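You operate a simulated robot arm through the tools that you are given. There is no shell and no other tool.

You run a simulated robot arm. Do the job below in one go: nothing can be reset, and whatever is moved stays where it is left.

JOB
Run through the first two slides, focusing each sharp on the screen.
Fine: switch the projector on; slot 1, then slot 2; leave it running.

Only the result counts: the job must be done as asked and must still hold three seconds after the hand-in. Knocking over, shifting, dropping, spilling or breaking anything else fails it.

ROBOT AND FRAMES
A 6-joint arm with a two-finger parallel gripper, fixed in place. Base frame: the origin is on the floor under the middle of its stand, x ahead of it, y to its left, z up. Readings come in m, rad, newtons and seconds.
With the tool pointing down near the work surface it reaches from about 0.24 to 0.64 m from the base axis. Its first joint turns from -1.152 to 1.152 rad. Payload 2.7 kg.
Tool frame: the origin (TCP) lies between the finger pads and is the grasp point; the fingertips stand 0.023 m ahead of it; z points along the fingers, y is the line along which they close. Largest opening 0.094 m; finger width 0.038, thickness 0.01; the body of the gripper, 0.054 by 0.096 m, starts 0.039 m behind the TCP.
Orientation is that of the tool frame in the base frame, as a unit quaternion [x, y, z, w]. With the fingers straight down and closing along the base's y, the tool's x points along the base's -x, its y along +y and its z along -z.

CONTROLS
- The arm moves only by the tool apply_moves. Its argument "increments" is a list of rows, each a list of 7 numbers: the shift along the base's x, y, z in units of 40 mm (1.0 is 40 mm), then the turn, a rotation vector about the base's x, y, z in units of 5 degrees (1.0 is 5 degrees), then the finger opening in m, from 0 to 0.094. In form: [[dx, dy, dz, wx, wy, wz, claw], ...]. A call has 1 to 20 rows; each row shifts and turns the commanded pose from where the row before left it. A call with a number of a shift or a turn outside -1 to 1 is refused whole. Rows are played at 5 a second. More than 0.05 m and 0.15 rad between two rows, or a gripper value outside its range, and nothing of the call is played. Where a pose cannot be reached the arm comes as near as it can. A force on the tool above 40 N (or 10 N above the force at the start of the call, whichever is more), or a blocked arm, ends the call early, and 0.2 s more pass. Each finger travels about 0.045 m/s and halts on what it meets, pressing with about 28 N; the grip force reading is that of the motor and also rises with nothing between the fingers. The clock runs only during rows and for 0.2 s after the last one: add rows that do not move to give the fingers time. The reply holds the time, the measured pose of the TCP, the force on the tool along the base axes, the opening and the grip force, in the units named above and with some noise, with the torque about the TCP (base axes, N m) and any sound that the robot's microphone picked up.
- Cameras (640 x 400 px; columns grow to the right, rows downward): "scene" is fixed at [0.0879, -0.4505, 1.3941]; the picture's right is [0.56, -0.83, 0.00], its down [-0.65, -0.44, -0.62] and it looks along [0.52, 0.35, -0.78] (base axes); focal length 214 px, centre (320, 200). "wrist" rides on the gripper at [0.087, 0.016, -0.074] in the tool frame; the picture's right is [-0.18, 0.98, 0.00], its down [-0.58, -0.11, -0.81] and it looks along [-0.79, -0.15, 0.59] (tool axes); focal length 243 px, centre (320, 200). There is no depth. A picture from a camera that has moved, and an enlarged one, comes with that camera's place and axes in the base frame and with its lens. The place of the scene camera against the robot may be out by one fixed shift of up to 0.018 m in any direction.
- capture(camera): a new picture of that camera. No time passes.
- zoom(camera, box): a new picture of the part [left, top, right, bottom] of that camera's present view, enlarged. No time passes.
- job_done(): hands the job in; it is judged then, once.

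Nothing tells you positions but the pictures and the camera data. Unless the task says otherwise, let go and move clear before handing in.

The tools are called after "Call:" as a command line: name --pt "numbers of a row" for each row, then --argument value for the rest, lists and objects as JSON in quotes. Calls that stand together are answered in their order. apply_moves: Moves the arm, as the interface text tells. Its arguments: {"type":"object","properties":{"increments":{"type":"array","items":{"type":"array","items":{"type":"number"}}}},"required":["increments"]} The other tools are called the same way: capture (camera) takes a picture; zoom (camera, box) takes an enlarged picture of a part of a camera's view; job_done () hands the job in.

At the start:

```text
time: 0.0
tool_pos: [0.2464, -0.159, 1.3304]
tcp_rot: [0.0, 1.0, 0.0, 0.001]
contact_force: [0.7, -0.2, 0.5]
torque: [0.03, -0.05, 0.0]
finger_gap: 0.0941
finger_force: 0.1
```

scene: 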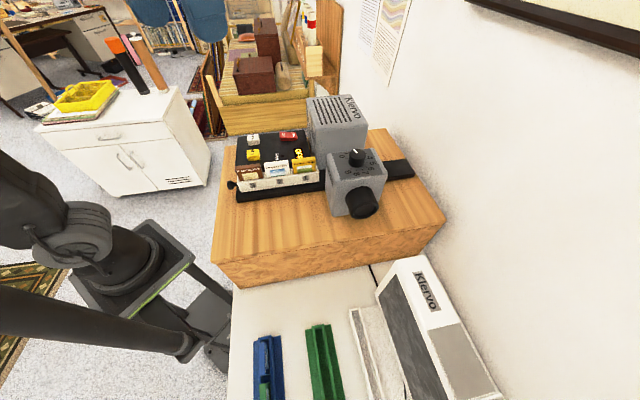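
wrist: 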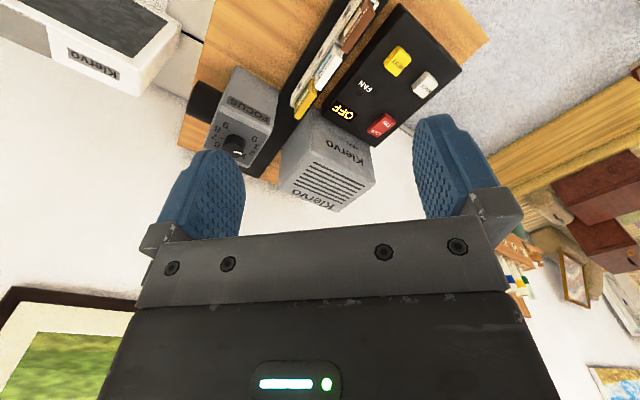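

I see a slide projector on a wooden cabinet, with a control panel of keys, a slide tray and a focus knob. I'll take enlarged pictures before moving.

Call:
zoom --camera "scene" --box '[220, 80, 420, 230]'

Call:
zoom --camera "scene" --box '[230, 120, 330, 200]'

Call:
zoom --camera "wrist" --box '[180, 0, 480, 220]'

Call:
zoom --camera "scene" --box '[320, 140, 420, 220]'

Call:
capture --camera "wrist"

```text
2.67 times, centred on (320, 155) of scene
camera zoom: at [0.0879, -0.4505, 1.3941], right [0.56, -0.83, 0.0], down [-0.65, -0.44, -0.62], along [0.52, 0.35, -0.78], focal length 572 px, centre (320, 320)
```

zoom: 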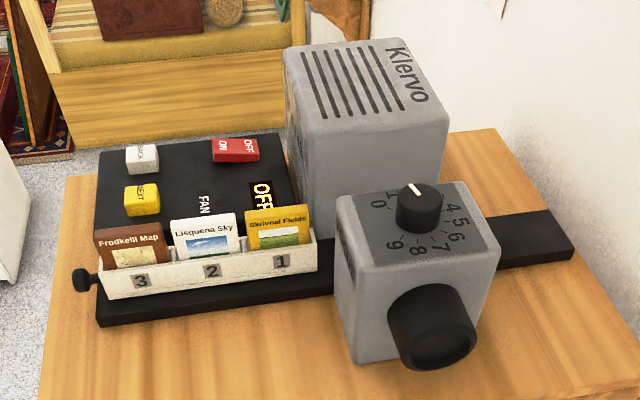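

```text
5.00 times, centred on (280, 160) of scene
camera zoom: at [0.0879, -0.4505, 1.3941], right [0.56, -0.83, 0.0], down [-0.65, -0.44, -0.62], along [0.52, 0.35, -0.78], focal length 1072 px, centre (520, 400)
```

zoom: 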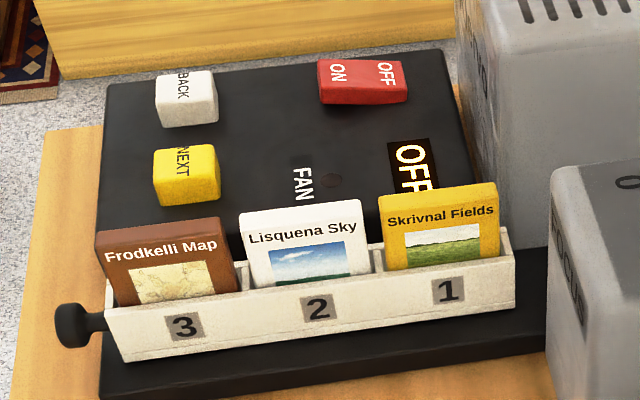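

```text
1.82 times, centred on (330, 110) of wrist
camera zoom: at [0.1602, -0.1436, 1.4038], right [0.18, 0.98, 0.0], down [0.58, -0.11, 0.81], along [0.79, -0.15, -0.59], focal length 441 px, centre (302, 364)
```

zoom: 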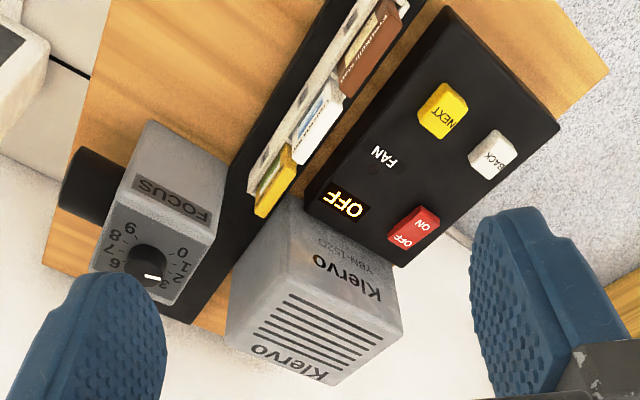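

```text
5.00 times, centred on (370, 180) of scene
camera zoom: at [0.0879, -0.4505, 1.3941], right [0.56, -0.83, 0.0], down [-0.65, -0.44, -0.62], along [0.52, 0.35, -0.78], focal length 1072 px, centre (70, 300)
```

zoom: 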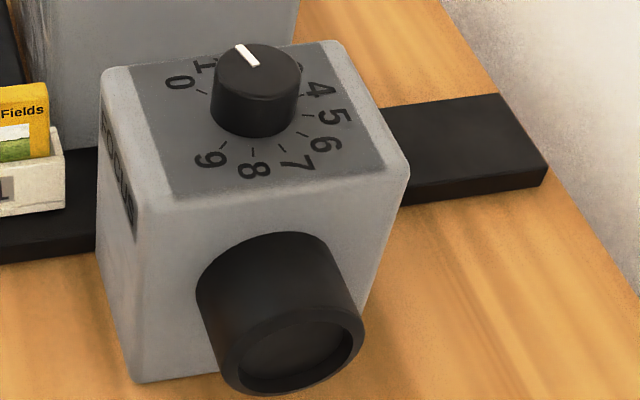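

```text
taken
camera wrist: at [0.1602, -0.1436, 1.4038], right [0.18, 0.98, 0.0], down [0.58, -0.11, 0.81], along [0.79, -0.15, -0.59], focal length 243 px, centre (320, 200)
```

wrist: 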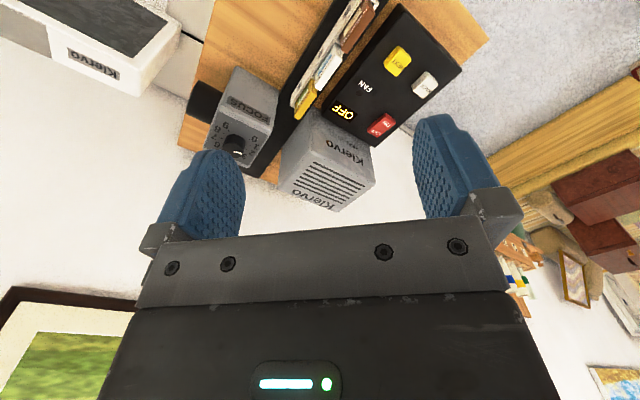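

I see the projector (lamphouse, slide tray, focus head), and a second white "Klervo" device on the lower table. I need to find the screen, so I'll look more closely at the rest of both views.

Call:
zoom --camera "scene" --box '[220, 240, 520, 400]'

Call:
zoom --camera "scene" --box '[340, 0, 640, 120]'

Call:
zoom --camera "wrist" --box '[0, 200, 200, 400]'

Call:
zoom --camera "wrist" --box '[180, 60, 300, 180]'

Call:
zoom --camera "wrist" --box '[300, 10, 460, 150]'

Call:
zoom --camera "wrist" --box '[0, 0, 200, 120]'

```text
2.13 times, centred on (370, 320) of scene
camera zoom: at [0.0879, -0.4505, 1.3941], right [0.56, -0.83, 0.0], down [-0.65, -0.44, -0.62], along [0.52, 0.35, -0.78], focal length 458 px, centre (213, -56)
```

zoom: 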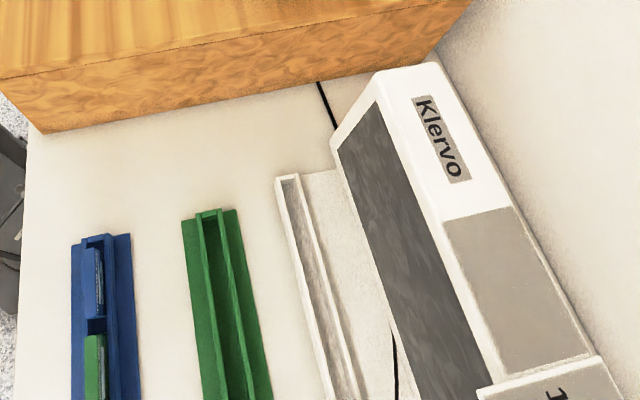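

```text
2.13 times, centred on (490, 60) of scene
camera zoom: at [0.0879, -0.4505, 1.3941], right [0.56, -0.83, 0.0], down [-0.65, -0.44, -0.62], along [0.52, 0.35, -0.78], focal length 458 px, centre (-43, 499)
```

zoom: 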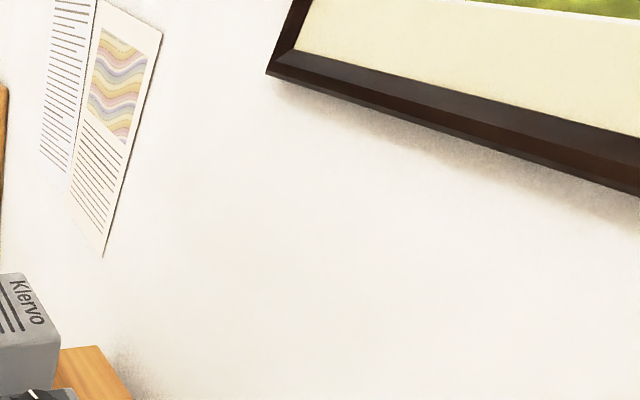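

```text
2.00 times, centred on (100, 300) of wrist
camera zoom: at [0.1602, -0.1436, 1.4038], right [0.18, 0.98, 0.0], down [0.58, -0.11, 0.81], along [0.79, -0.15, -0.59], focal length 485 px, centre (760, 0)
```

zoom: 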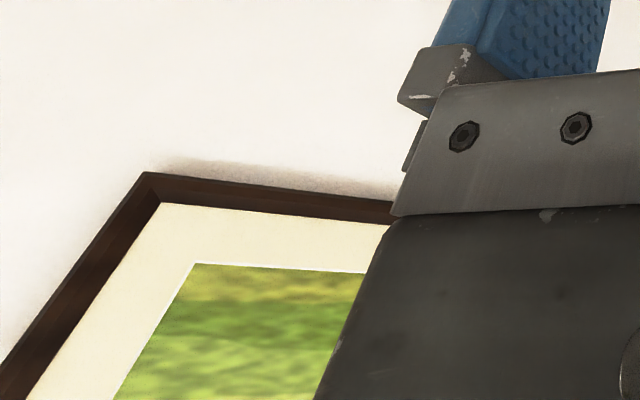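

```text
3.33 times, centred on (240, 120) of wrist
camera zoom: at [0.1602, -0.1436, 1.4038], right [0.18, 0.98, 0.0], down [0.58, -0.11, 0.81], along [0.79, -0.15, -0.59], focal length 809 px, centre (587, 467)
```

zoom: 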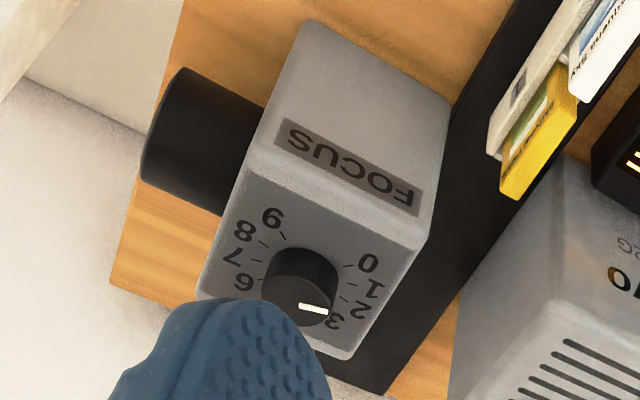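

```text
2.86 times, centred on (380, 80) of wrist
camera zoom: at [0.1602, -0.1436, 1.4038], right [0.18, 0.98, 0.0], down [0.58, -0.11, 0.81], along [0.79, -0.15, -0.59], focal length 693 px, centre (149, 543)
```

zoom: 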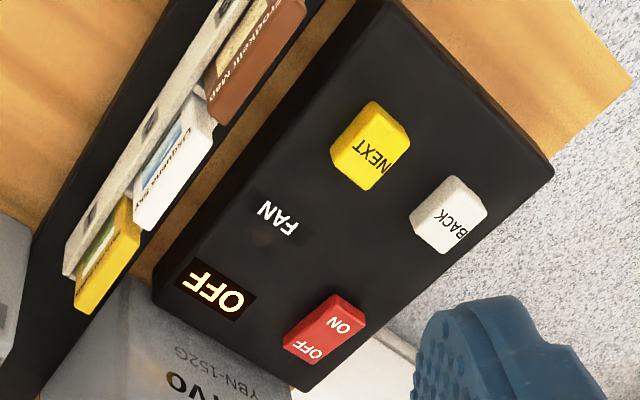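

```text
3.20 times, centred on (100, 60) of wrist
camera zoom: at [0.1602, -0.1436, 1.4038], right [0.18, 0.98, 0.0], down [0.58, -0.11, 0.81], along [0.79, -0.15, -0.59], focal length 776 px, centre (1024, 648)
```

zoom: 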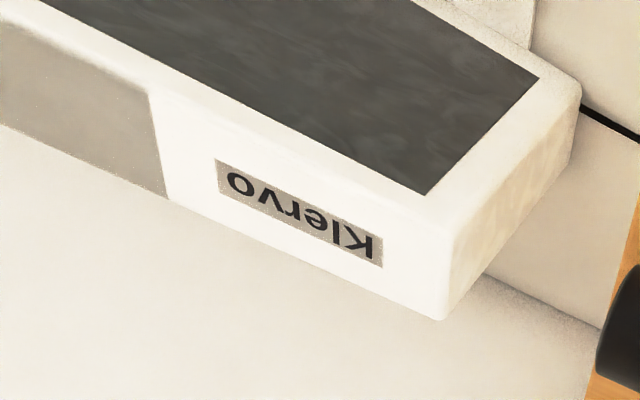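

The lens points along the wall towards -x,-y, away from what both cameras see. I'll turn the wrist camera in place that way to find the screen.

Call:
apply_moves --pt "0 0 0 0 0 -1 0.094" --pt "0 0 0 0 0 -1 0.094" --pt "0 0 0 0 0 -1 0.094" --pt "0 0 0 0 0 -1 0.094" --pt "0 0 0 0 0 -1 0.094" --pt "0 0 0 0 0 -1 0.094" --pt "0 0 0 0 0 -1 0.094" --pt "0 0 0 0 0 -1 0.094" --pt "0 0 0 0 0 -1 0.094" --pt "0 0 0 0 0 -1 0.094" --pt "0 0 0 0 0 -1 0.094" --pt "0 0 0 0 0 -1 0.094" --pt "0 0 0 0 0 -1 0.094" --pt "0 0 0 0 0 -1 0.094" --pt "0 0 0 0 0 -1 0.094" --pt "0 0 0 0 0 -1 0.094" --pt "0 0 0 0 0 -1 0.094" --pt "0 0 0 0 0 -1 0.094" --pt "0 0 0 0 0 -1 0.094" --pt "0 0 0 0 0 -1 0.094"

Call:
capture --camera "wrist"

Call:
capture --camera "scene"

```text
time: 4.2
tool_pos: [0.2476, -0.158, 1.3309]
tcp_rot: [0.766, 0.643, 0.0, -0.001]
contact_force: [-0.4, 0.5, -0.5]
torque: [-0.02, 0.0, -0.01]
finger_gap: 0.094
finger_force: 0.1
```

```text
taken
camera wrist: at [0.2782, -0.0763, 1.404], right [0.94, -0.35, 0.0], down [-0.21, -0.55, 0.81], along [-0.28, -0.76, -0.59], focal length 243 px, centre (320, 200)
```

wrist: 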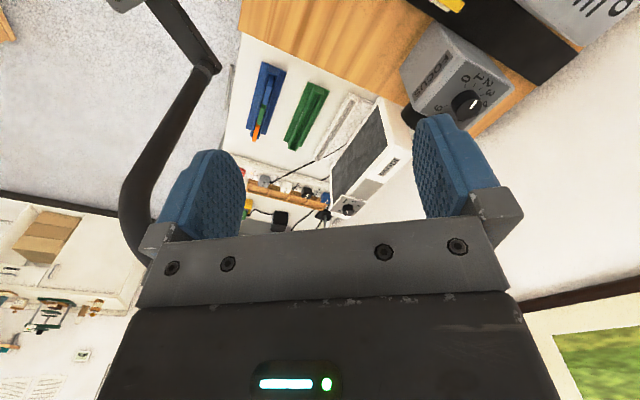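

```text
taken
```

scene: 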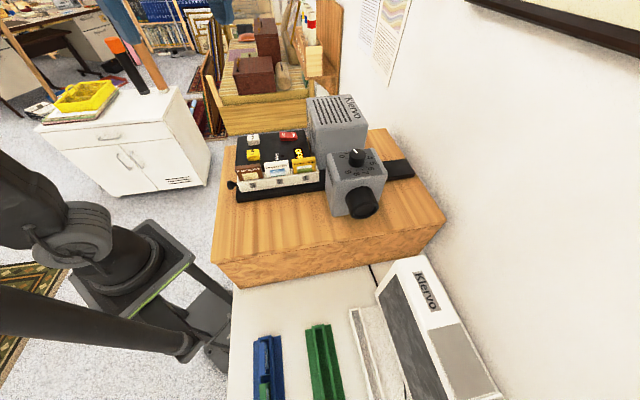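

The screen must be behind the gripper body in this view. I'll tilt the tool up so the clear half of the picture covers the horizontal direction, in the free space above the table.

Call:
apply_moves --pt "0 0 0 -0.94 0.35 0 0.094" --pt "0 0 0 -0.94 0.35 0 0.094" --pt "0 0 0 -0.94 0.35 0 0.094" --pt "0 0 0 -0.94 0.35 0 0.094" --pt "0 0 0 -0.94 0.35 0 0.094" --pt "0 0 0 -0.94 0.35 0 0.094" --pt "0 0 0 -0.94 0.35 0 0.094" --pt "0 0 0 -0.94 0.35 0 0.094"

Call:
capture --camera "wrist"

```text
time: 6.0
tool_pos: [0.2471, -0.1595, 1.33]
tcp_rot: [0.719, 0.603, -0.3, 0.171]
contact_force: [0.0, 0.5, -0.6]
torque: [0.02, 0.0, 0.0]
finger_gap: 0.0937
finger_force: 0.0
```

```text
taken
camera wrist: at [0.2876, -0.0514, 1.3291], right [0.94, -0.35, 0.0], down [0.02, 0.07, 1.0], along [-0.35, -0.93, 0.07], focal length 243 px, centre (320, 200)
```

wrist: 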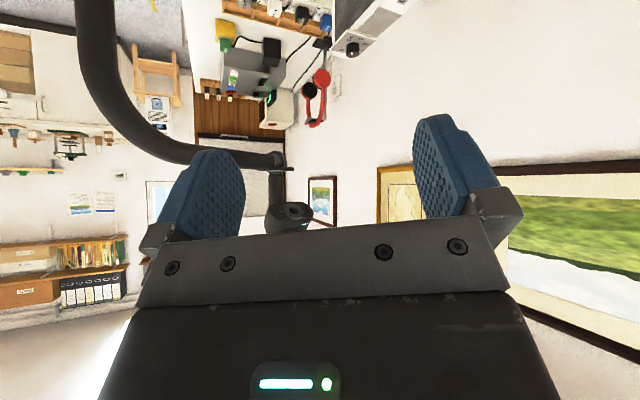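

I can see the scene camera on its boom, a framed picture on the right wall, and something with a dark strip straight ahead. I'll enlarge those parts.

Call:
zoom --camera "wrist" --box '[180, 60, 340, 180]'

Call:
zoom --camera "wrist" --box '[270, 140, 420, 240]'

Call:
zoom --camera "wrist" --box '[0, 100, 160, 320]'

Call:
zoom --camera "wrist" --box '[480, 140, 640, 260]'

```text
3.33 times, centred on (260, 120) of wrist
camera zoom: at [0.2876, -0.0514, 1.3291], right [0.94, -0.35, 0.0], down [0.02, 0.07, 1.0], along [-0.35, -0.93, 0.07], focal length 809 px, centre (520, 467)
```

zoom: 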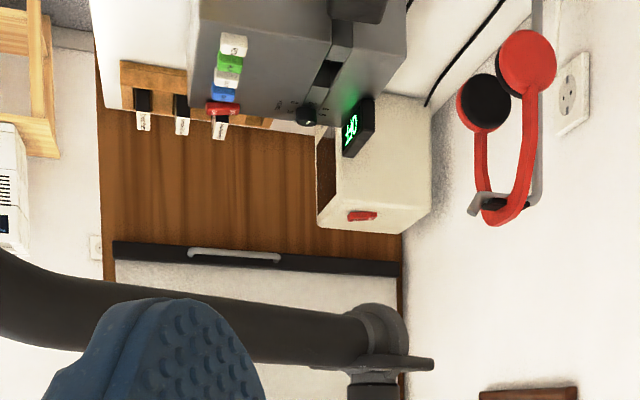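

```text
4.00 times, centred on (345, 190) of wrist
camera zoom: at [0.2876, -0.0514, 1.3291], right [0.94, -0.35, 0.0], down [0.02, 0.07, 1.0], along [-0.35, -0.93, 0.07], focal length 970 px, centre (220, 240)
```

zoom: 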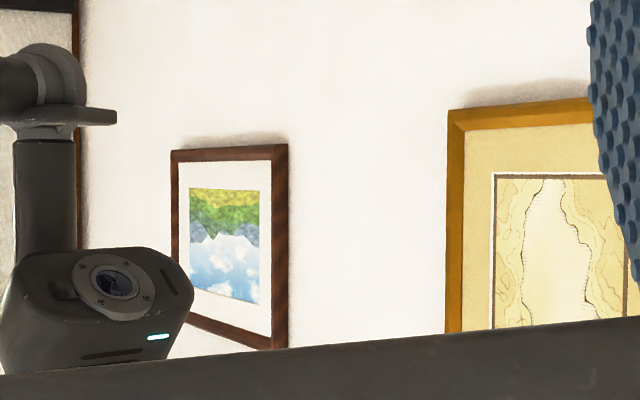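

```text
1.82 times, centred on (80, 210) of wrist
camera zoom: at [0.2876, -0.0514, 1.3291], right [0.94, -0.35, 0.0], down [0.02, 0.07, 1.0], along [-0.35, -0.93, 0.07], focal length 441 px, centre (756, 182)
```

zoom: 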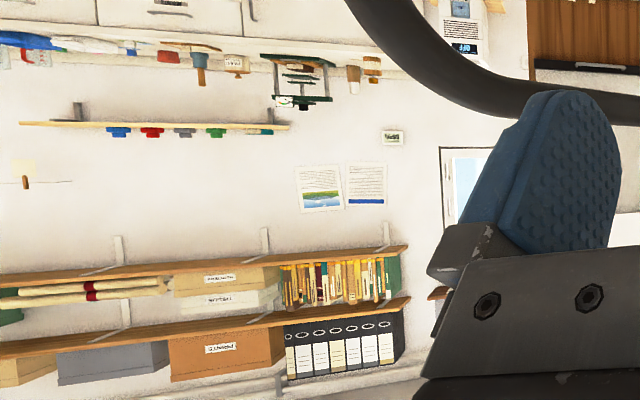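

```text
3.33 times, centred on (560, 200) of wrist
camera zoom: at [0.2876, -0.0514, 1.3291], right [0.94, -0.35, 0.0], down [0.02, 0.07, 1.0], along [-0.35, -0.93, 0.07], focal length 809 px, centre (-480, 200)
```

zoom: 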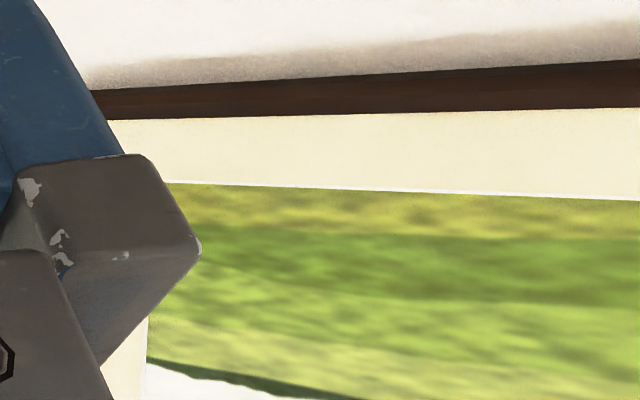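

The pull-down screen (white sheet with a black bottom bar) hangs in front of the brown closet at the far end, along the lens direction. I'll move the wrist camera above the focus head, clear of the boom, to get an unobstructed view of it.

Call:
apply_moves --pt "0.6 -1 0 0 0 -0.9 0.094" --pt "0.6 -1 0 0 0 -0.9 0.094" --pt "0.6 -1 0 0 0 -0.9 0.094" --pt "0.6 -1 0 0 0 -0.9 0.094" --pt "0.6 -1 0 0 0 -0.9 0.094" --pt "0 0 0 -0.73 0.68 0 0.094" --pt "0 0 0 -0.73 0.68 0 0.094" --pt "0 0 0 0 0 0 0.094"

Call:
capture --camera "wrist"

Call:
capture --camera "scene"

```text
time: 7.8
tool_pos: [0.3526, -0.3526, 1.3163]
tcp_rot: [0.794, 0.435, -0.403, 0.134]
contact_force: [0.1, 0.0, 0.2]
torque: [0.01, 0.03, -0.03]
finger_gap: 0.094
finger_force: 0.0
out of reach, approached as far as the arm can: row 5
```

```text
taken
camera wrist: at [0.4305, -0.2709, 1.2945], right [0.73, -0.68, 0.0], down [0.16, 0.18, 0.97], along [-0.66, -0.71, 0.24], focal length 243 px, centre (320, 200)
```

wrist: 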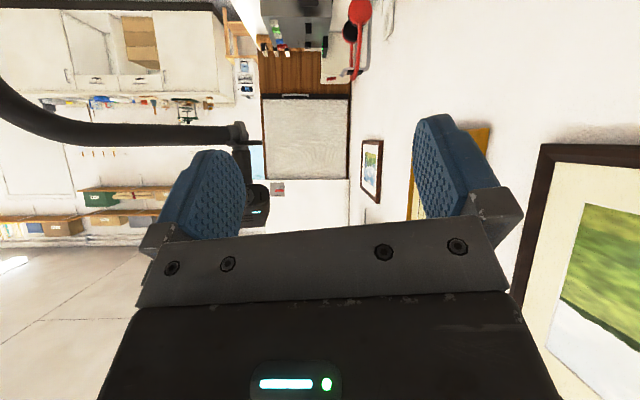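

```text
taken
```

scene: 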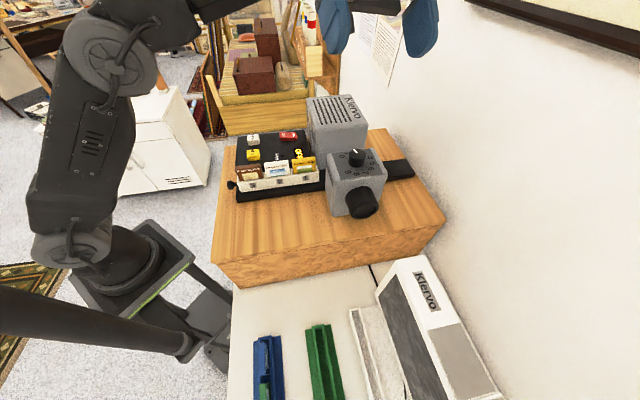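

The screen is now in plain view between the fingers, unlit. I'll enlarge it for reference before going to the controls.

Call:
zoom --camera "wrist" --box '[240, 80, 380, 200]'

Call:
zoom --camera "scene" --box '[340, 140, 400, 190]'

```text
3.33 times, centred on (310, 140) of wrist
camera zoom: at [0.4305, -0.2709, 1.2945], right [0.73, -0.68, 0.0], down [0.16, 0.18, 0.97], along [-0.66, -0.71, 0.24], focal length 809 px, centre (353, 400)
```

zoom: 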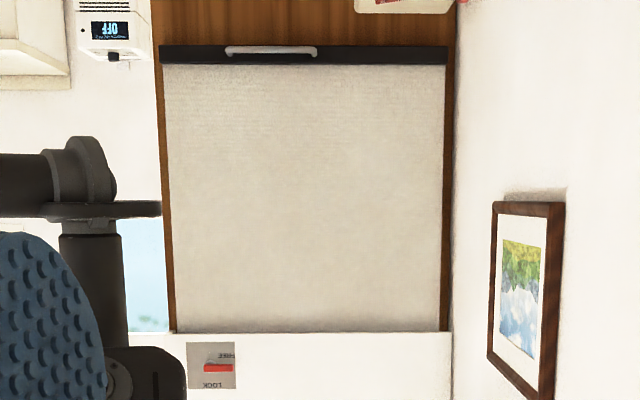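

```text
8.00 times, centred on (370, 165) of scene
camera zoom: at [0.0879, -0.4505, 1.3941], right [0.56, -0.83, 0.0], down [-0.65, -0.44, -0.62], along [0.52, 0.35, -0.78], focal length 1716 px, centre (-80, 480)
```

zoom: 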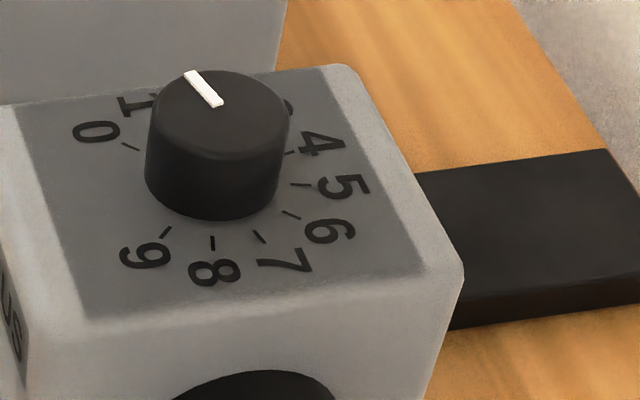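

The screen view works; I'll keep this as my viewing pose. Now I'll bring the tool upright, align it with the projector, and hover high above its control panel to locate the keys precisely.

Call:
apply_moves --pt "0.17 0.71 -0.1 0.733 -0.681 0 0.094" --pt "0.17 0.71 -0.1 0.733 -0.681 0 0.094" --pt "0.17 0.71 -0.1 0.733 -0.681 0 0.094" --pt "0.17 0.71 -0.1 0.733 -0.681 0 0.094" --pt "0.17 0.71 -0.1 0.733 -0.681 0 0.094" --pt "0.17 0.71 -0.1 0.733 -0.681 0 0.094" --pt "0.17 0.71 -0.1 0.733 -0.681 0 0.094" --pt "0.17 0.71 -0.1 0.733 -0.681 0 0.094" --pt "0.17 0.71 -0.1 0.733 -0.681 0 0.094" --pt "0.17 0.71 -0.1 0.733 -0.681 0 0.094" --pt "0 0 0 0 0 -1 0.094" --pt "0 0 0 0 0 -1 0.094" --pt "0 0 0 0 0 0 0.094"

Call:
capture --camera "wrist"

Call:
capture --camera "scene"

```text
time: 10.6
tool_pos: [0.4187, -0.0689, 1.2747]
tcp_rot: [0.915, 0.403, 0.0, 0.0]
contact_force: [0.1, -0.4, 0.2]
torque: [-0.04, 0.02, 0.01]
finger_gap: 0.0938
finger_force: 0.1
```

```text
taken
camera wrist: at [0.4901, -0.0171, 1.3491], right [0.6, -0.8, 0.0], down [-0.47, -0.35, 0.81], along [-0.65, -0.48, -0.59], focal length 243 px, centre (320, 200)
```

wrist: 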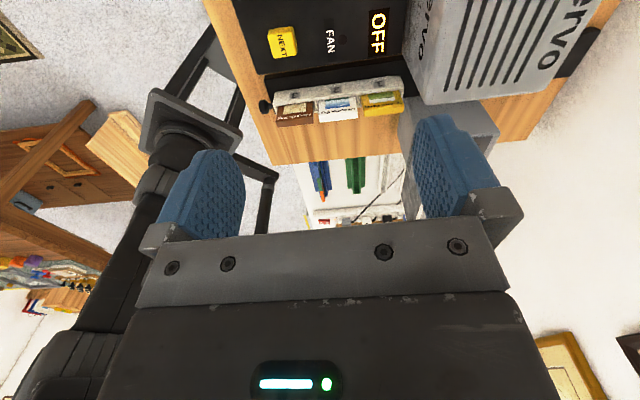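

```text
taken
```

scene: 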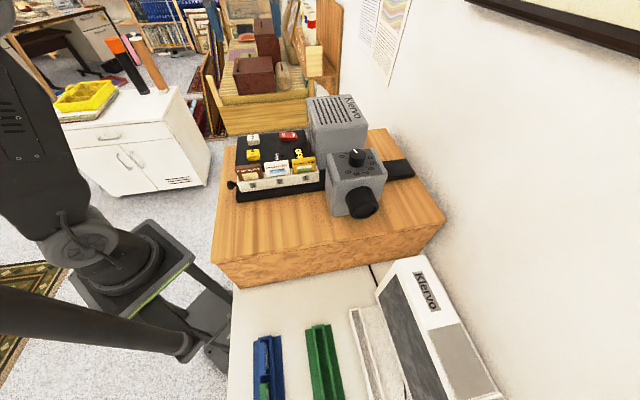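

I'm above the panel; the display reads OFF. I'll lower to about 15 cm above the red rocker switch so that it shows between the open fingers.

Call:
apply_moves --pt "0.45 -0.11 -0.8 0 0 0 0.094" --pt "0.45 -0.11 -0.8 0 0 0 0.094" --pt "0.45 -0.11 -0.8 0 0 0 0.094" --pt "0 0 0 0 0 0 0.094"

Call:
capture --camera "wrist"

Call:
zoom --camera "wrist" --box '[200, 0, 440, 150]'

```text
time: 11.6
tool_pos: [0.4721, -0.0823, 1.1756]
tcp_rot: [0.915, 0.403, 0.0, 0.0]
contact_force: [-0.6, -0.6, -0.5]
torque: [0.03, 0.01, 0.01]
finger_gap: 0.094
finger_force: 0.1
```

```text
taken
camera wrist: at [0.5442, -0.0294, 1.2503], right [0.6, -0.8, 0.0], down [-0.47, -0.35, 0.81], along [-0.65, -0.49, -0.59], focal length 243 px, centre (320, 200)
```

wrist: 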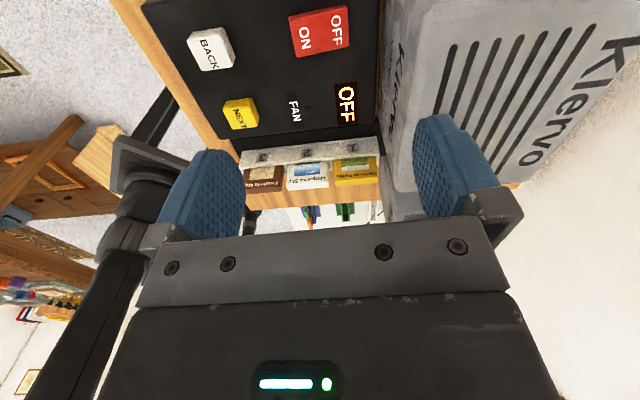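

```text
2.67 times, centred on (320, 75) of wrist
camera zoom: at [0.5442, -0.0294, 1.2503], right [0.6, -0.8, 0.0], down [-0.47, -0.35, 0.81], along [-0.65, -0.49, -0.59], focal length 647 px, centre (320, 533)
```

zoom: 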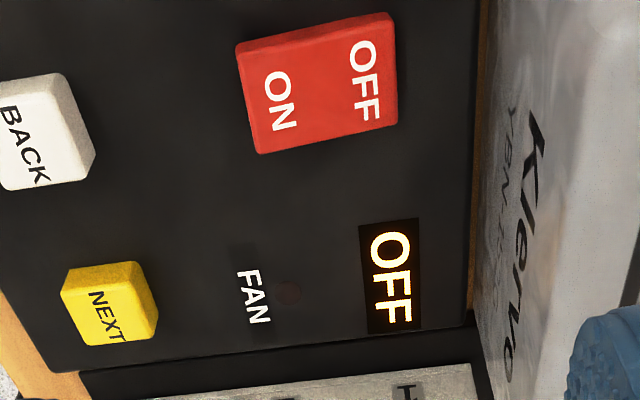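

The rocker's ON half is on the side towards BACK, at about (0.467, -0.070), top near z 1.01. I'll close the fingers, move over the ON half, and come down to just above it.

Call:
apply_moves --pt "-0.14 0.32 0 0 0 0 0.0" --pt "0 0 0 0 0 0 0.0" --pt "0 0 0 0 0 0 0.0" --pt "0 0 -0.5 0 0 0 0.0" --pt "0 0 -0.5 0 0 0 0.0" --pt "0 0 -0.5 0 0 0 0.0" --pt "0 0 -0.5 0 0 0 0.0" --pt "0 0 -0.5 0 0 0 0.0" --pt "0 0 0 0 0 0 0.0"

Call:
capture --camera "wrist"

Call:
zoom --camera "scene" --box '[230, 90, 350, 190]'

```text
time: 13.6
tool_pos: [0.4691, -0.0696, 1.0772]
tcp_rot: [0.915, 0.403, 0.0, 0.001]
contact_force: [0.8, -1.0, -0.5]
torque: [0.0, 0.03, -0.03]
finger_gap: 0.0
finger_force: 27.9
```

```text
taken
camera wrist: at [0.5386, -0.018, 1.1512], right [0.6, -0.8, 0.0], down [-0.47, -0.35, 0.81], along [-0.65, -0.49, -0.59], focal length 243 px, centre (320, 200)
```

wrist: 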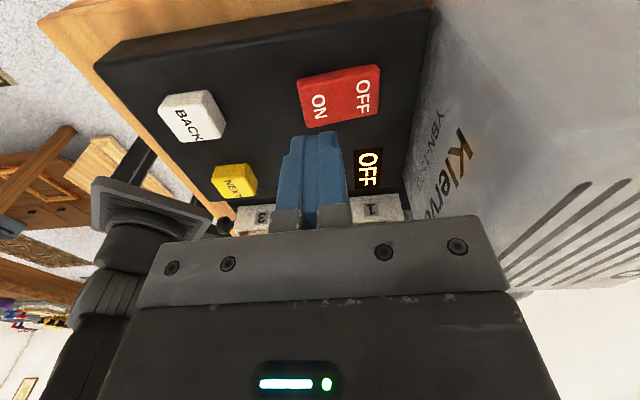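

```text
4.00 times, centred on (290, 140) of scene
camera zoom: at [0.0879, -0.4505, 1.3941], right [0.56, -0.83, 0.0], down [-0.65, -0.44, -0.62], along [0.52, 0.35, -0.78], focal length 858 px, centre (440, 440)
```

zoom: 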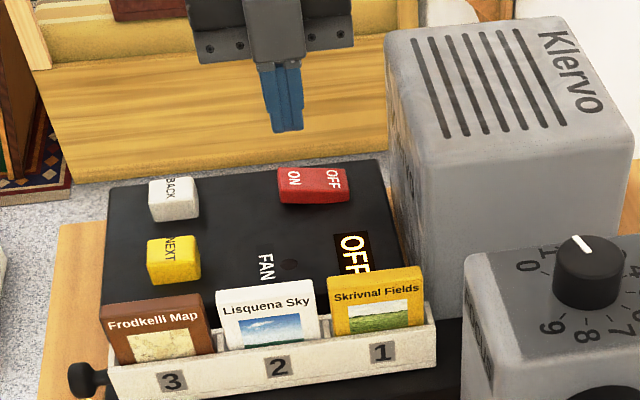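

The fingers are closed 4 cm above the ON half, lined up with it. I'll come down in small steps and press gently, watching the force and the display.

Call:
apply_moves --pt "0 0 -0.25 0 0 0 0.0" --pt "0 0 -0.25 0 0 0 0.0" --pt "0 0 -0.25 0 0 0 0.0" --pt "0 0 -0.2 0 0 0 0.0" --pt "0 0 -0.1 0 0 0 0.0" --pt "0 0 -0.1 0 0 0 0.0"

Call:
zoom --camera "scene" --box '[230, 90, 350, 190]'

Call:
capture --camera "wrist"

```text
time: 15.0
tool_pos: [0.4681, -0.0701, 1.0342]
tcp_rot: [0.915, 0.403, -0.001, 0.0]
contact_force: [-12.8, 7.6, 20.9]
torque: [-0.15, 0.33, -0.11]
finger_gap: 0.0
finger_force: 27.7
```

```text
4.00 times, centred on (290, 140) of scene
camera zoom: at [0.0872, -0.4502, 1.3942], right [0.56, -0.83, 0.0], down [-0.65, -0.44, -0.62], along [0.52, 0.35, -0.78], focal length 858 px, centre (440, 440)
```

zoom: 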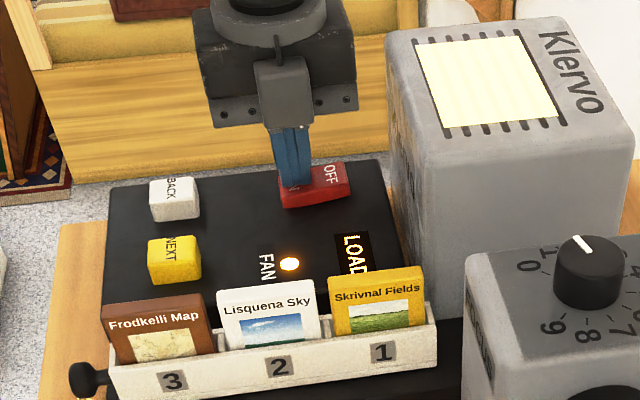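

```text
taken
camera wrist: at [0.5389, -0.0168, 1.1081], right [0.6, -0.8, 0.0], down [-0.47, -0.35, 0.81], along [-0.64, -0.49, -0.59], focal length 243 px, centre (320, 200)
```

wrist: 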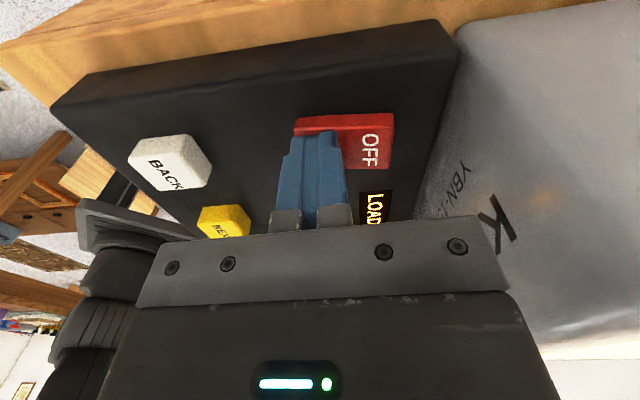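

The projector came on: the fan lamp is lit and the display now says LOAD. I'll lift straight off and look at the display and the tray.

Call:
apply_moves --pt "0 0 0.2 0 0 0 0.0" --pt "0 0 0.5 0 0 0 0.0" --pt "0 0 0.8 0 0 0 0.0" --pt "0 0 1 0 0 0 0.0" --pt "0 0 1 0 0 0 0.0" --pt "0 0 0 0 0 0 0.0"

Call:
capture --camera "wrist"

Call:
zoom --camera "scene" --box '[220, 80, 420, 230]'

Call:
zoom --camera "wrist" --box '[200, 0, 440, 150]'

```text
time: 16.4
tool_pos: [0.4669, -0.0684, 1.1739]
tcp_rot: [0.915, 0.403, -0.001, 0.001]
contact_force: [-0.1, -0.1, -0.5]
torque: [-0.02, 0.05, 0.01]
finger_gap: 0.0002
finger_force: 28.0
```

```text
taken
camera wrist: at [0.5379, -0.0176, 1.2481], right [0.6, -0.8, 0.0], down [-0.47, -0.35, 0.81], along [-0.65, -0.49, -0.59], focal length 243 px, centre (320, 200)
```

wrist: 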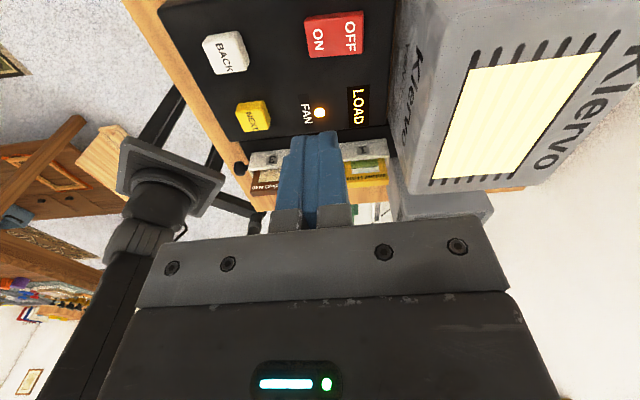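

```text
2.67 times, centred on (320, 155) of scene
camera zoom: at [0.0879, -0.4505, 1.3941], right [0.56, -0.83, 0.0], down [-0.65, -0.44, -0.62], along [0.52, 0.35, -0.78], focal length 572 px, centre (320, 320)
```

zoom: 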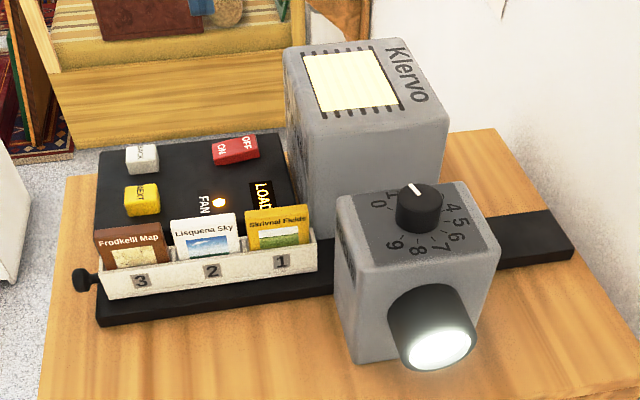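

```text
2.67 times, centred on (320, 75) of wrist
camera zoom: at [0.5379, -0.0176, 1.2481], right [0.6, -0.8, 0.0], down [-0.47, -0.35, 0.81], along [-0.65, -0.49, -0.59], focal length 647 px, centre (320, 533)
```

zoom: 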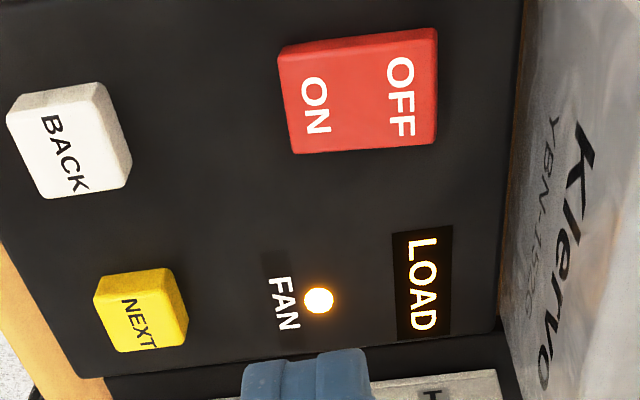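

It's on (white light at the lens, fan lamp lit) and the display asks to LOAD, so the tray isn't in the gate yet. I'll move over the NEXT key at about (0.359, -0.057) to bring in slot 1.

Call:
apply_moves --pt "-0.9 0.095 0 0 0 0 0.0" --pt "-0.9 0.095 0 0 0 0 0.0" --pt "-0.9 0.095 0 0 0 0 0.0" --pt "0 0 -0.8 0 0 0 0.0" --pt "0 0 -0.8 0 0 0 0.0" --pt "0 0 -0.8 0 0 0 0.0" --pt "0 0 0 0 0 0 0.0"

Call:
capture --camera "wrist"

Call:
zoom --camera "scene" --box '[220, 90, 340, 190]'

```text
time: 18.0
tool_pos: [0.3596, -0.0572, 1.0761]
tcp_rot: [0.915, 0.404, 0.0, 0.0]
contact_force: [0.3, -0.5, -0.7]
torque: [0.02, 0.01, -0.02]
finger_gap: 0.0003
finger_force: 28.4
```

```text
taken
camera wrist: at [0.4313, -0.0061, 1.1501], right [0.6, -0.8, 0.0], down [-0.47, -0.35, 0.81], along [-0.65, -0.49, -0.59], focal length 243 px, centre (320, 200)
```

wrist: 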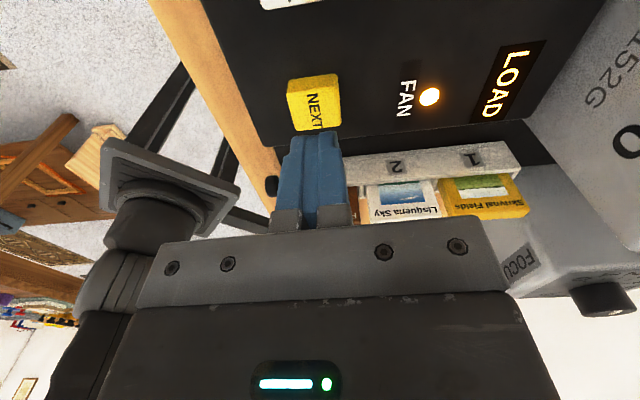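

```text
4.00 times, centred on (280, 140) of scene
camera zoom: at [0.0879, -0.4505, 1.3941], right [0.56, -0.83, 0.0], down [-0.65, -0.44, -0.62], along [0.52, 0.35, -0.78], focal length 858 px, centre (480, 440)
```

zoom: 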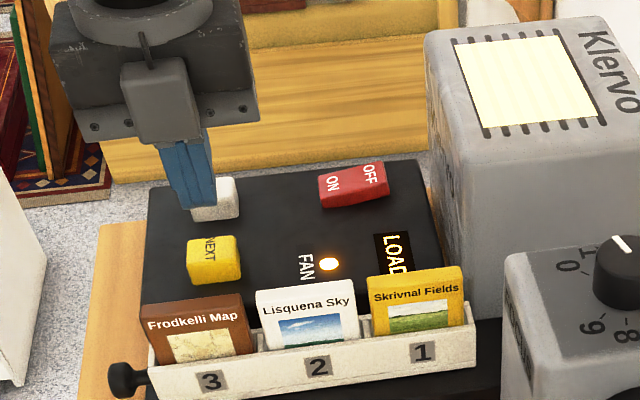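

The NEXT key sits right under the fingertips. I'll press it once and lift again.

Call:
apply_moves --pt "0 0 -0.3 0 0 0 0.0" --pt "0 0 -0.3 0 0 0 0.0" --pt "0 0 -0.3 0 0 0 0.0" --pt "0 0 -0.1 0 0 0 0.0" --pt "0 0 -0.1 0 0 0 0.0"

Call:
zoom --camera "scene" --box '[220, 90, 340, 190]'

```text
time: 19.2
tool_pos: [0.3597, -0.059, 1.0338]
tcp_rot: [0.915, 0.404, -0.001, 0.001]
contact_force: [-0.1, -0.9, 1.8]
torque: [-0.03, -0.02, 0.04]
finger_gap: 0.0
finger_force: 27.9
heard: click
```

```text
4.00 times, centred on (280, 140) of scene
camera zoom: at [0.0879, -0.4505, 1.3941], right [0.56, -0.83, 0.0], down [-0.65, -0.44, -0.62], along [0.52, 0.35, -0.78], focal length 858 px, centre (480, 440)
```

zoom: 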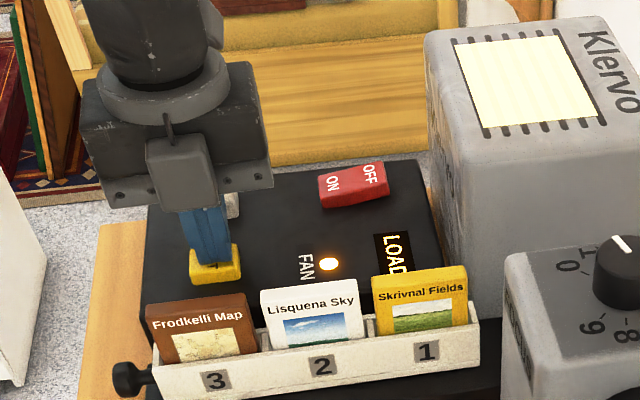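

A click was heard and the tray has begun to move towards the gate. I'll lift off and wait while it travels.

Call:
apply_moves --pt "0 0 0.3 0 0 0 0.0" --pt "0 0 0.7 0 0 0 0.0" --pt "0 0 0.7 0 0 0 0.0" --pt "0 0 0.8 0 0 0 0.0" --pt "0 0 0 0 0 0 0.0"

Call:
zoom --camera "scene" --box '[220, 80, 420, 230]'

```text
time: 20.4
tool_pos: [0.3594, -0.057, 1.1331]
tcp_rot: [0.915, 0.403, -0.001, 0.001]
contact_force: [0.3, 0.3, -0.1]
torque: [-0.01, 0.0, 0.02]
finger_gap: 0.0
finger_force: 28.3
```

```text
2.67 times, centred on (320, 155) of scene
camera zoom: at [0.0879, -0.4505, 1.3941], right [0.56, -0.83, 0.0], down [-0.65, -0.44, -0.62], along [0.52, 0.35, -0.78], focal length 572 px, centre (320, 320)
```

zoom: 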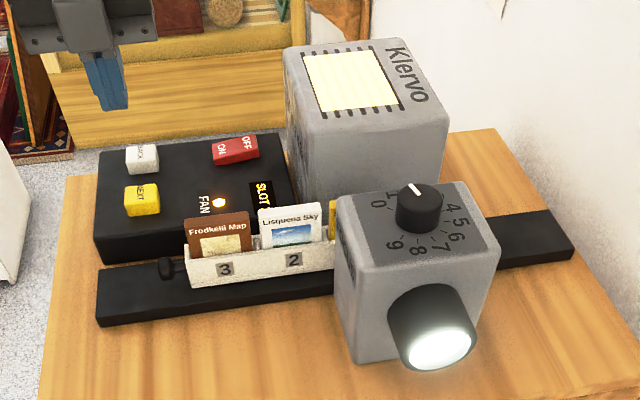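

The tray has travelled in and the display reads "SLOT ...". I'll check that closely before going to look at the screen.

Call:
zoom --camera "scene" --box '[275, 120, 345, 175]'

Call:
capture --camera "wrist"

Call:
zoom --camera "wrist" --box '[320, 0, 520, 130]'

```text
7.27 times, centred on (310, 148) of scene
camera zoom: at [0.0879, -0.4505, 1.3941], right [0.56, -0.83, 0.0], down [-0.65, -0.44, -0.62], along [0.52, 0.35, -0.78], focal length 1560 px, centre (393, 582)
```

zoom: 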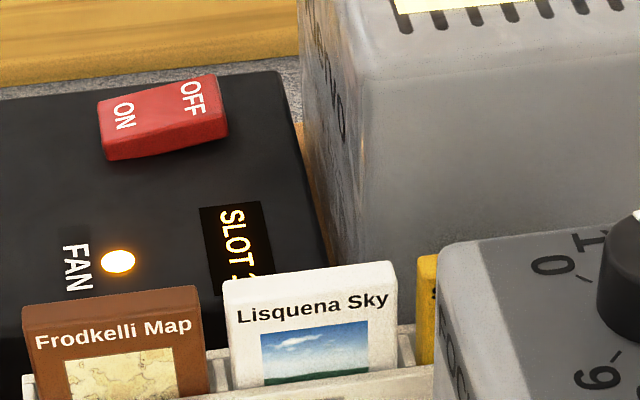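

```text
taken
camera wrist: at [0.4307, -0.0054, 1.2057], right [0.6, -0.8, 0.0], down [-0.47, -0.35, 0.81], along [-0.65, -0.49, -0.59], focal length 243 px, centre (320, 200)
```

wrist: 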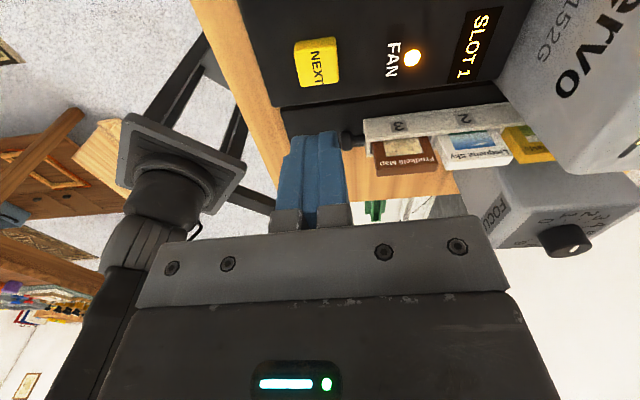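

```text
3.08 times, centred on (420, 65) of wrist
camera zoom: at [0.4307, -0.0054, 1.2057], right [0.6, -0.8, 0.0], down [-0.47, -0.35, 0.81], along [-0.65, -0.49, -0.59], focal length 746 px, centre (12, 615)
```

zoom: 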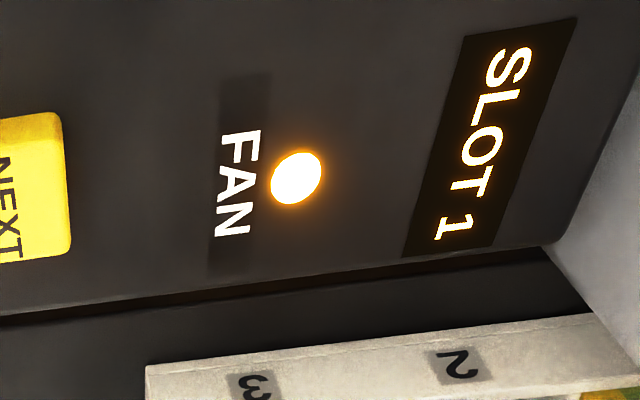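

The display reads SLOT 1. I'll open the fingers, rise, and go back to the viewing pose to judge the picture on the screen.

Call:
apply_moves --pt "0 0 0.9 0 0 1 0.094" --pt "0 0 0.9 0 0 1 0.094" --pt "0 0 0.9 0 0 0 0.094" --pt "0 0 0.85 0 0 0 0.094" --pt "-0.017 -0.74 0.1 -0.733 0.681 0 0.094" --pt "-0.017 -0.74 0.1 -0.733 0.681 0 0.094" --pt "-0.017 -0.74 0.1 -0.733 0.681 0 0.094" --pt "-0.017 -0.74 0.1 -0.733 0.681 0 0.094" --pt "-0.017 -0.74 0.1 -0.733 0.681 0 0.094" --pt "-0.017 -0.74 0.1 -0.733 0.681 0 0.094" --pt "-0.017 -0.74 0.1 -0.733 0.681 0 0.094" --pt "-0.017 -0.74 0.1 -0.733 0.681 0 0.094" --pt "-0.017 -0.74 0.1 -0.733 0.681 0 0.094" --pt "-0.017 -0.74 0.1 -0.733 0.681 0 0.094" --pt "0 0 0 0 0 0 0.094"

Call:
capture --camera "wrist"

Call:
zoom --camera "wrist" --box '[250, 80, 370, 190]'

```text
time: 23.6
tool_pos: [0.3531, -0.3548, 1.3145]
tcp_rot: [0.793, 0.435, -0.404, 0.134]
contact_force: [0.1, 0.1, 0.2]
torque: [0.01, -0.03, 0.03]
finger_gap: 0.094
finger_force: 0.0
```

```text
taken
camera wrist: at [0.4311, -0.2725, 1.2929], right [0.73, -0.68, 0.0], down [0.16, 0.18, 0.97], along [-0.66, -0.71, 0.24], focal length 243 px, centre (320, 200)
```

wrist: 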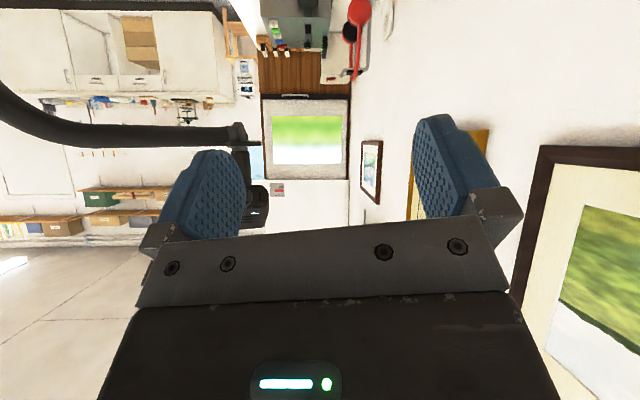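

```text
3.64 times, centred on (310, 135) of wrist
camera zoom: at [0.4311, -0.2725, 1.2929], right [0.73, -0.68, 0.0], down [0.16, 0.18, 0.97], along [-0.66, -0.71, 0.24], focal length 882 px, centre (356, 436)
```

zoom: 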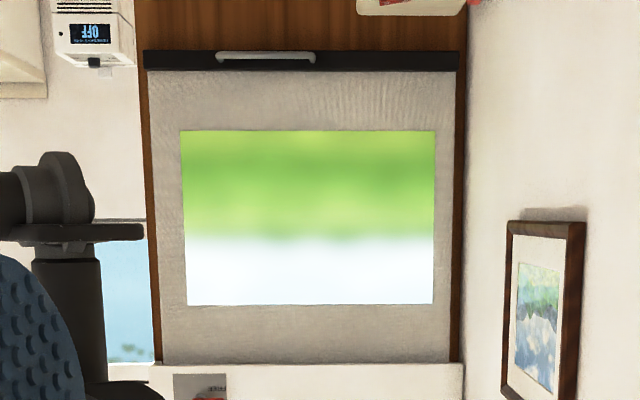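

The slide's picture (a green field under a pale sky) is on the screen but badly blurred. I'll enlarge it as a reference for the present focus setting, and look at the dial.

Call:
zoom --camera "wrist" --box '[268, 110, 332, 166]'

Call:
zoom --camera "scene" --box '[335, 140, 385, 180]'

```text
7.14 times, centred on (300, 138) of wrist
camera zoom: at [0.4311, -0.2725, 1.2929], right [0.73, -0.68, 0.0], down [0.16, 0.18, 0.97], along [-0.66, -0.71, 0.24], focal length 1733 px, centre (463, 643)
```

zoom: 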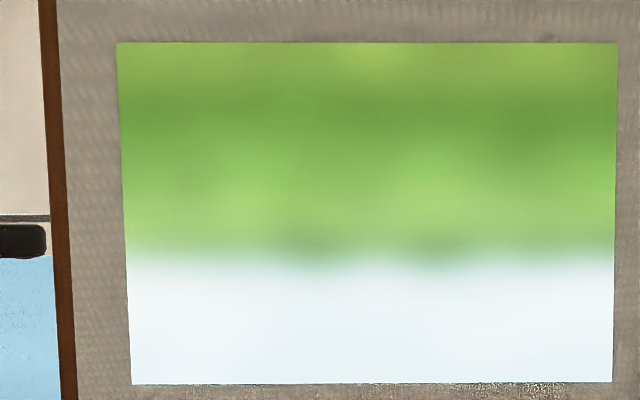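

```text
10.00 times, centred on (360, 160) of scene
camera zoom: at [0.0879, -0.4505, 1.3941], right [0.56, -0.83, 0.0], down [-0.65, -0.44, -0.62], along [0.52, 0.35, -0.78], focal length 2145 px, centre (-80, 600)
```

zoom: 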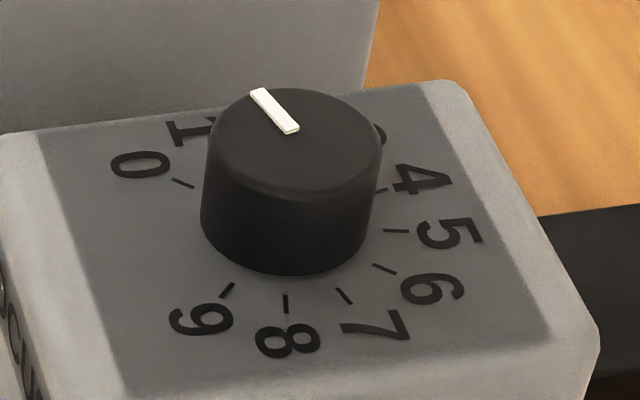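

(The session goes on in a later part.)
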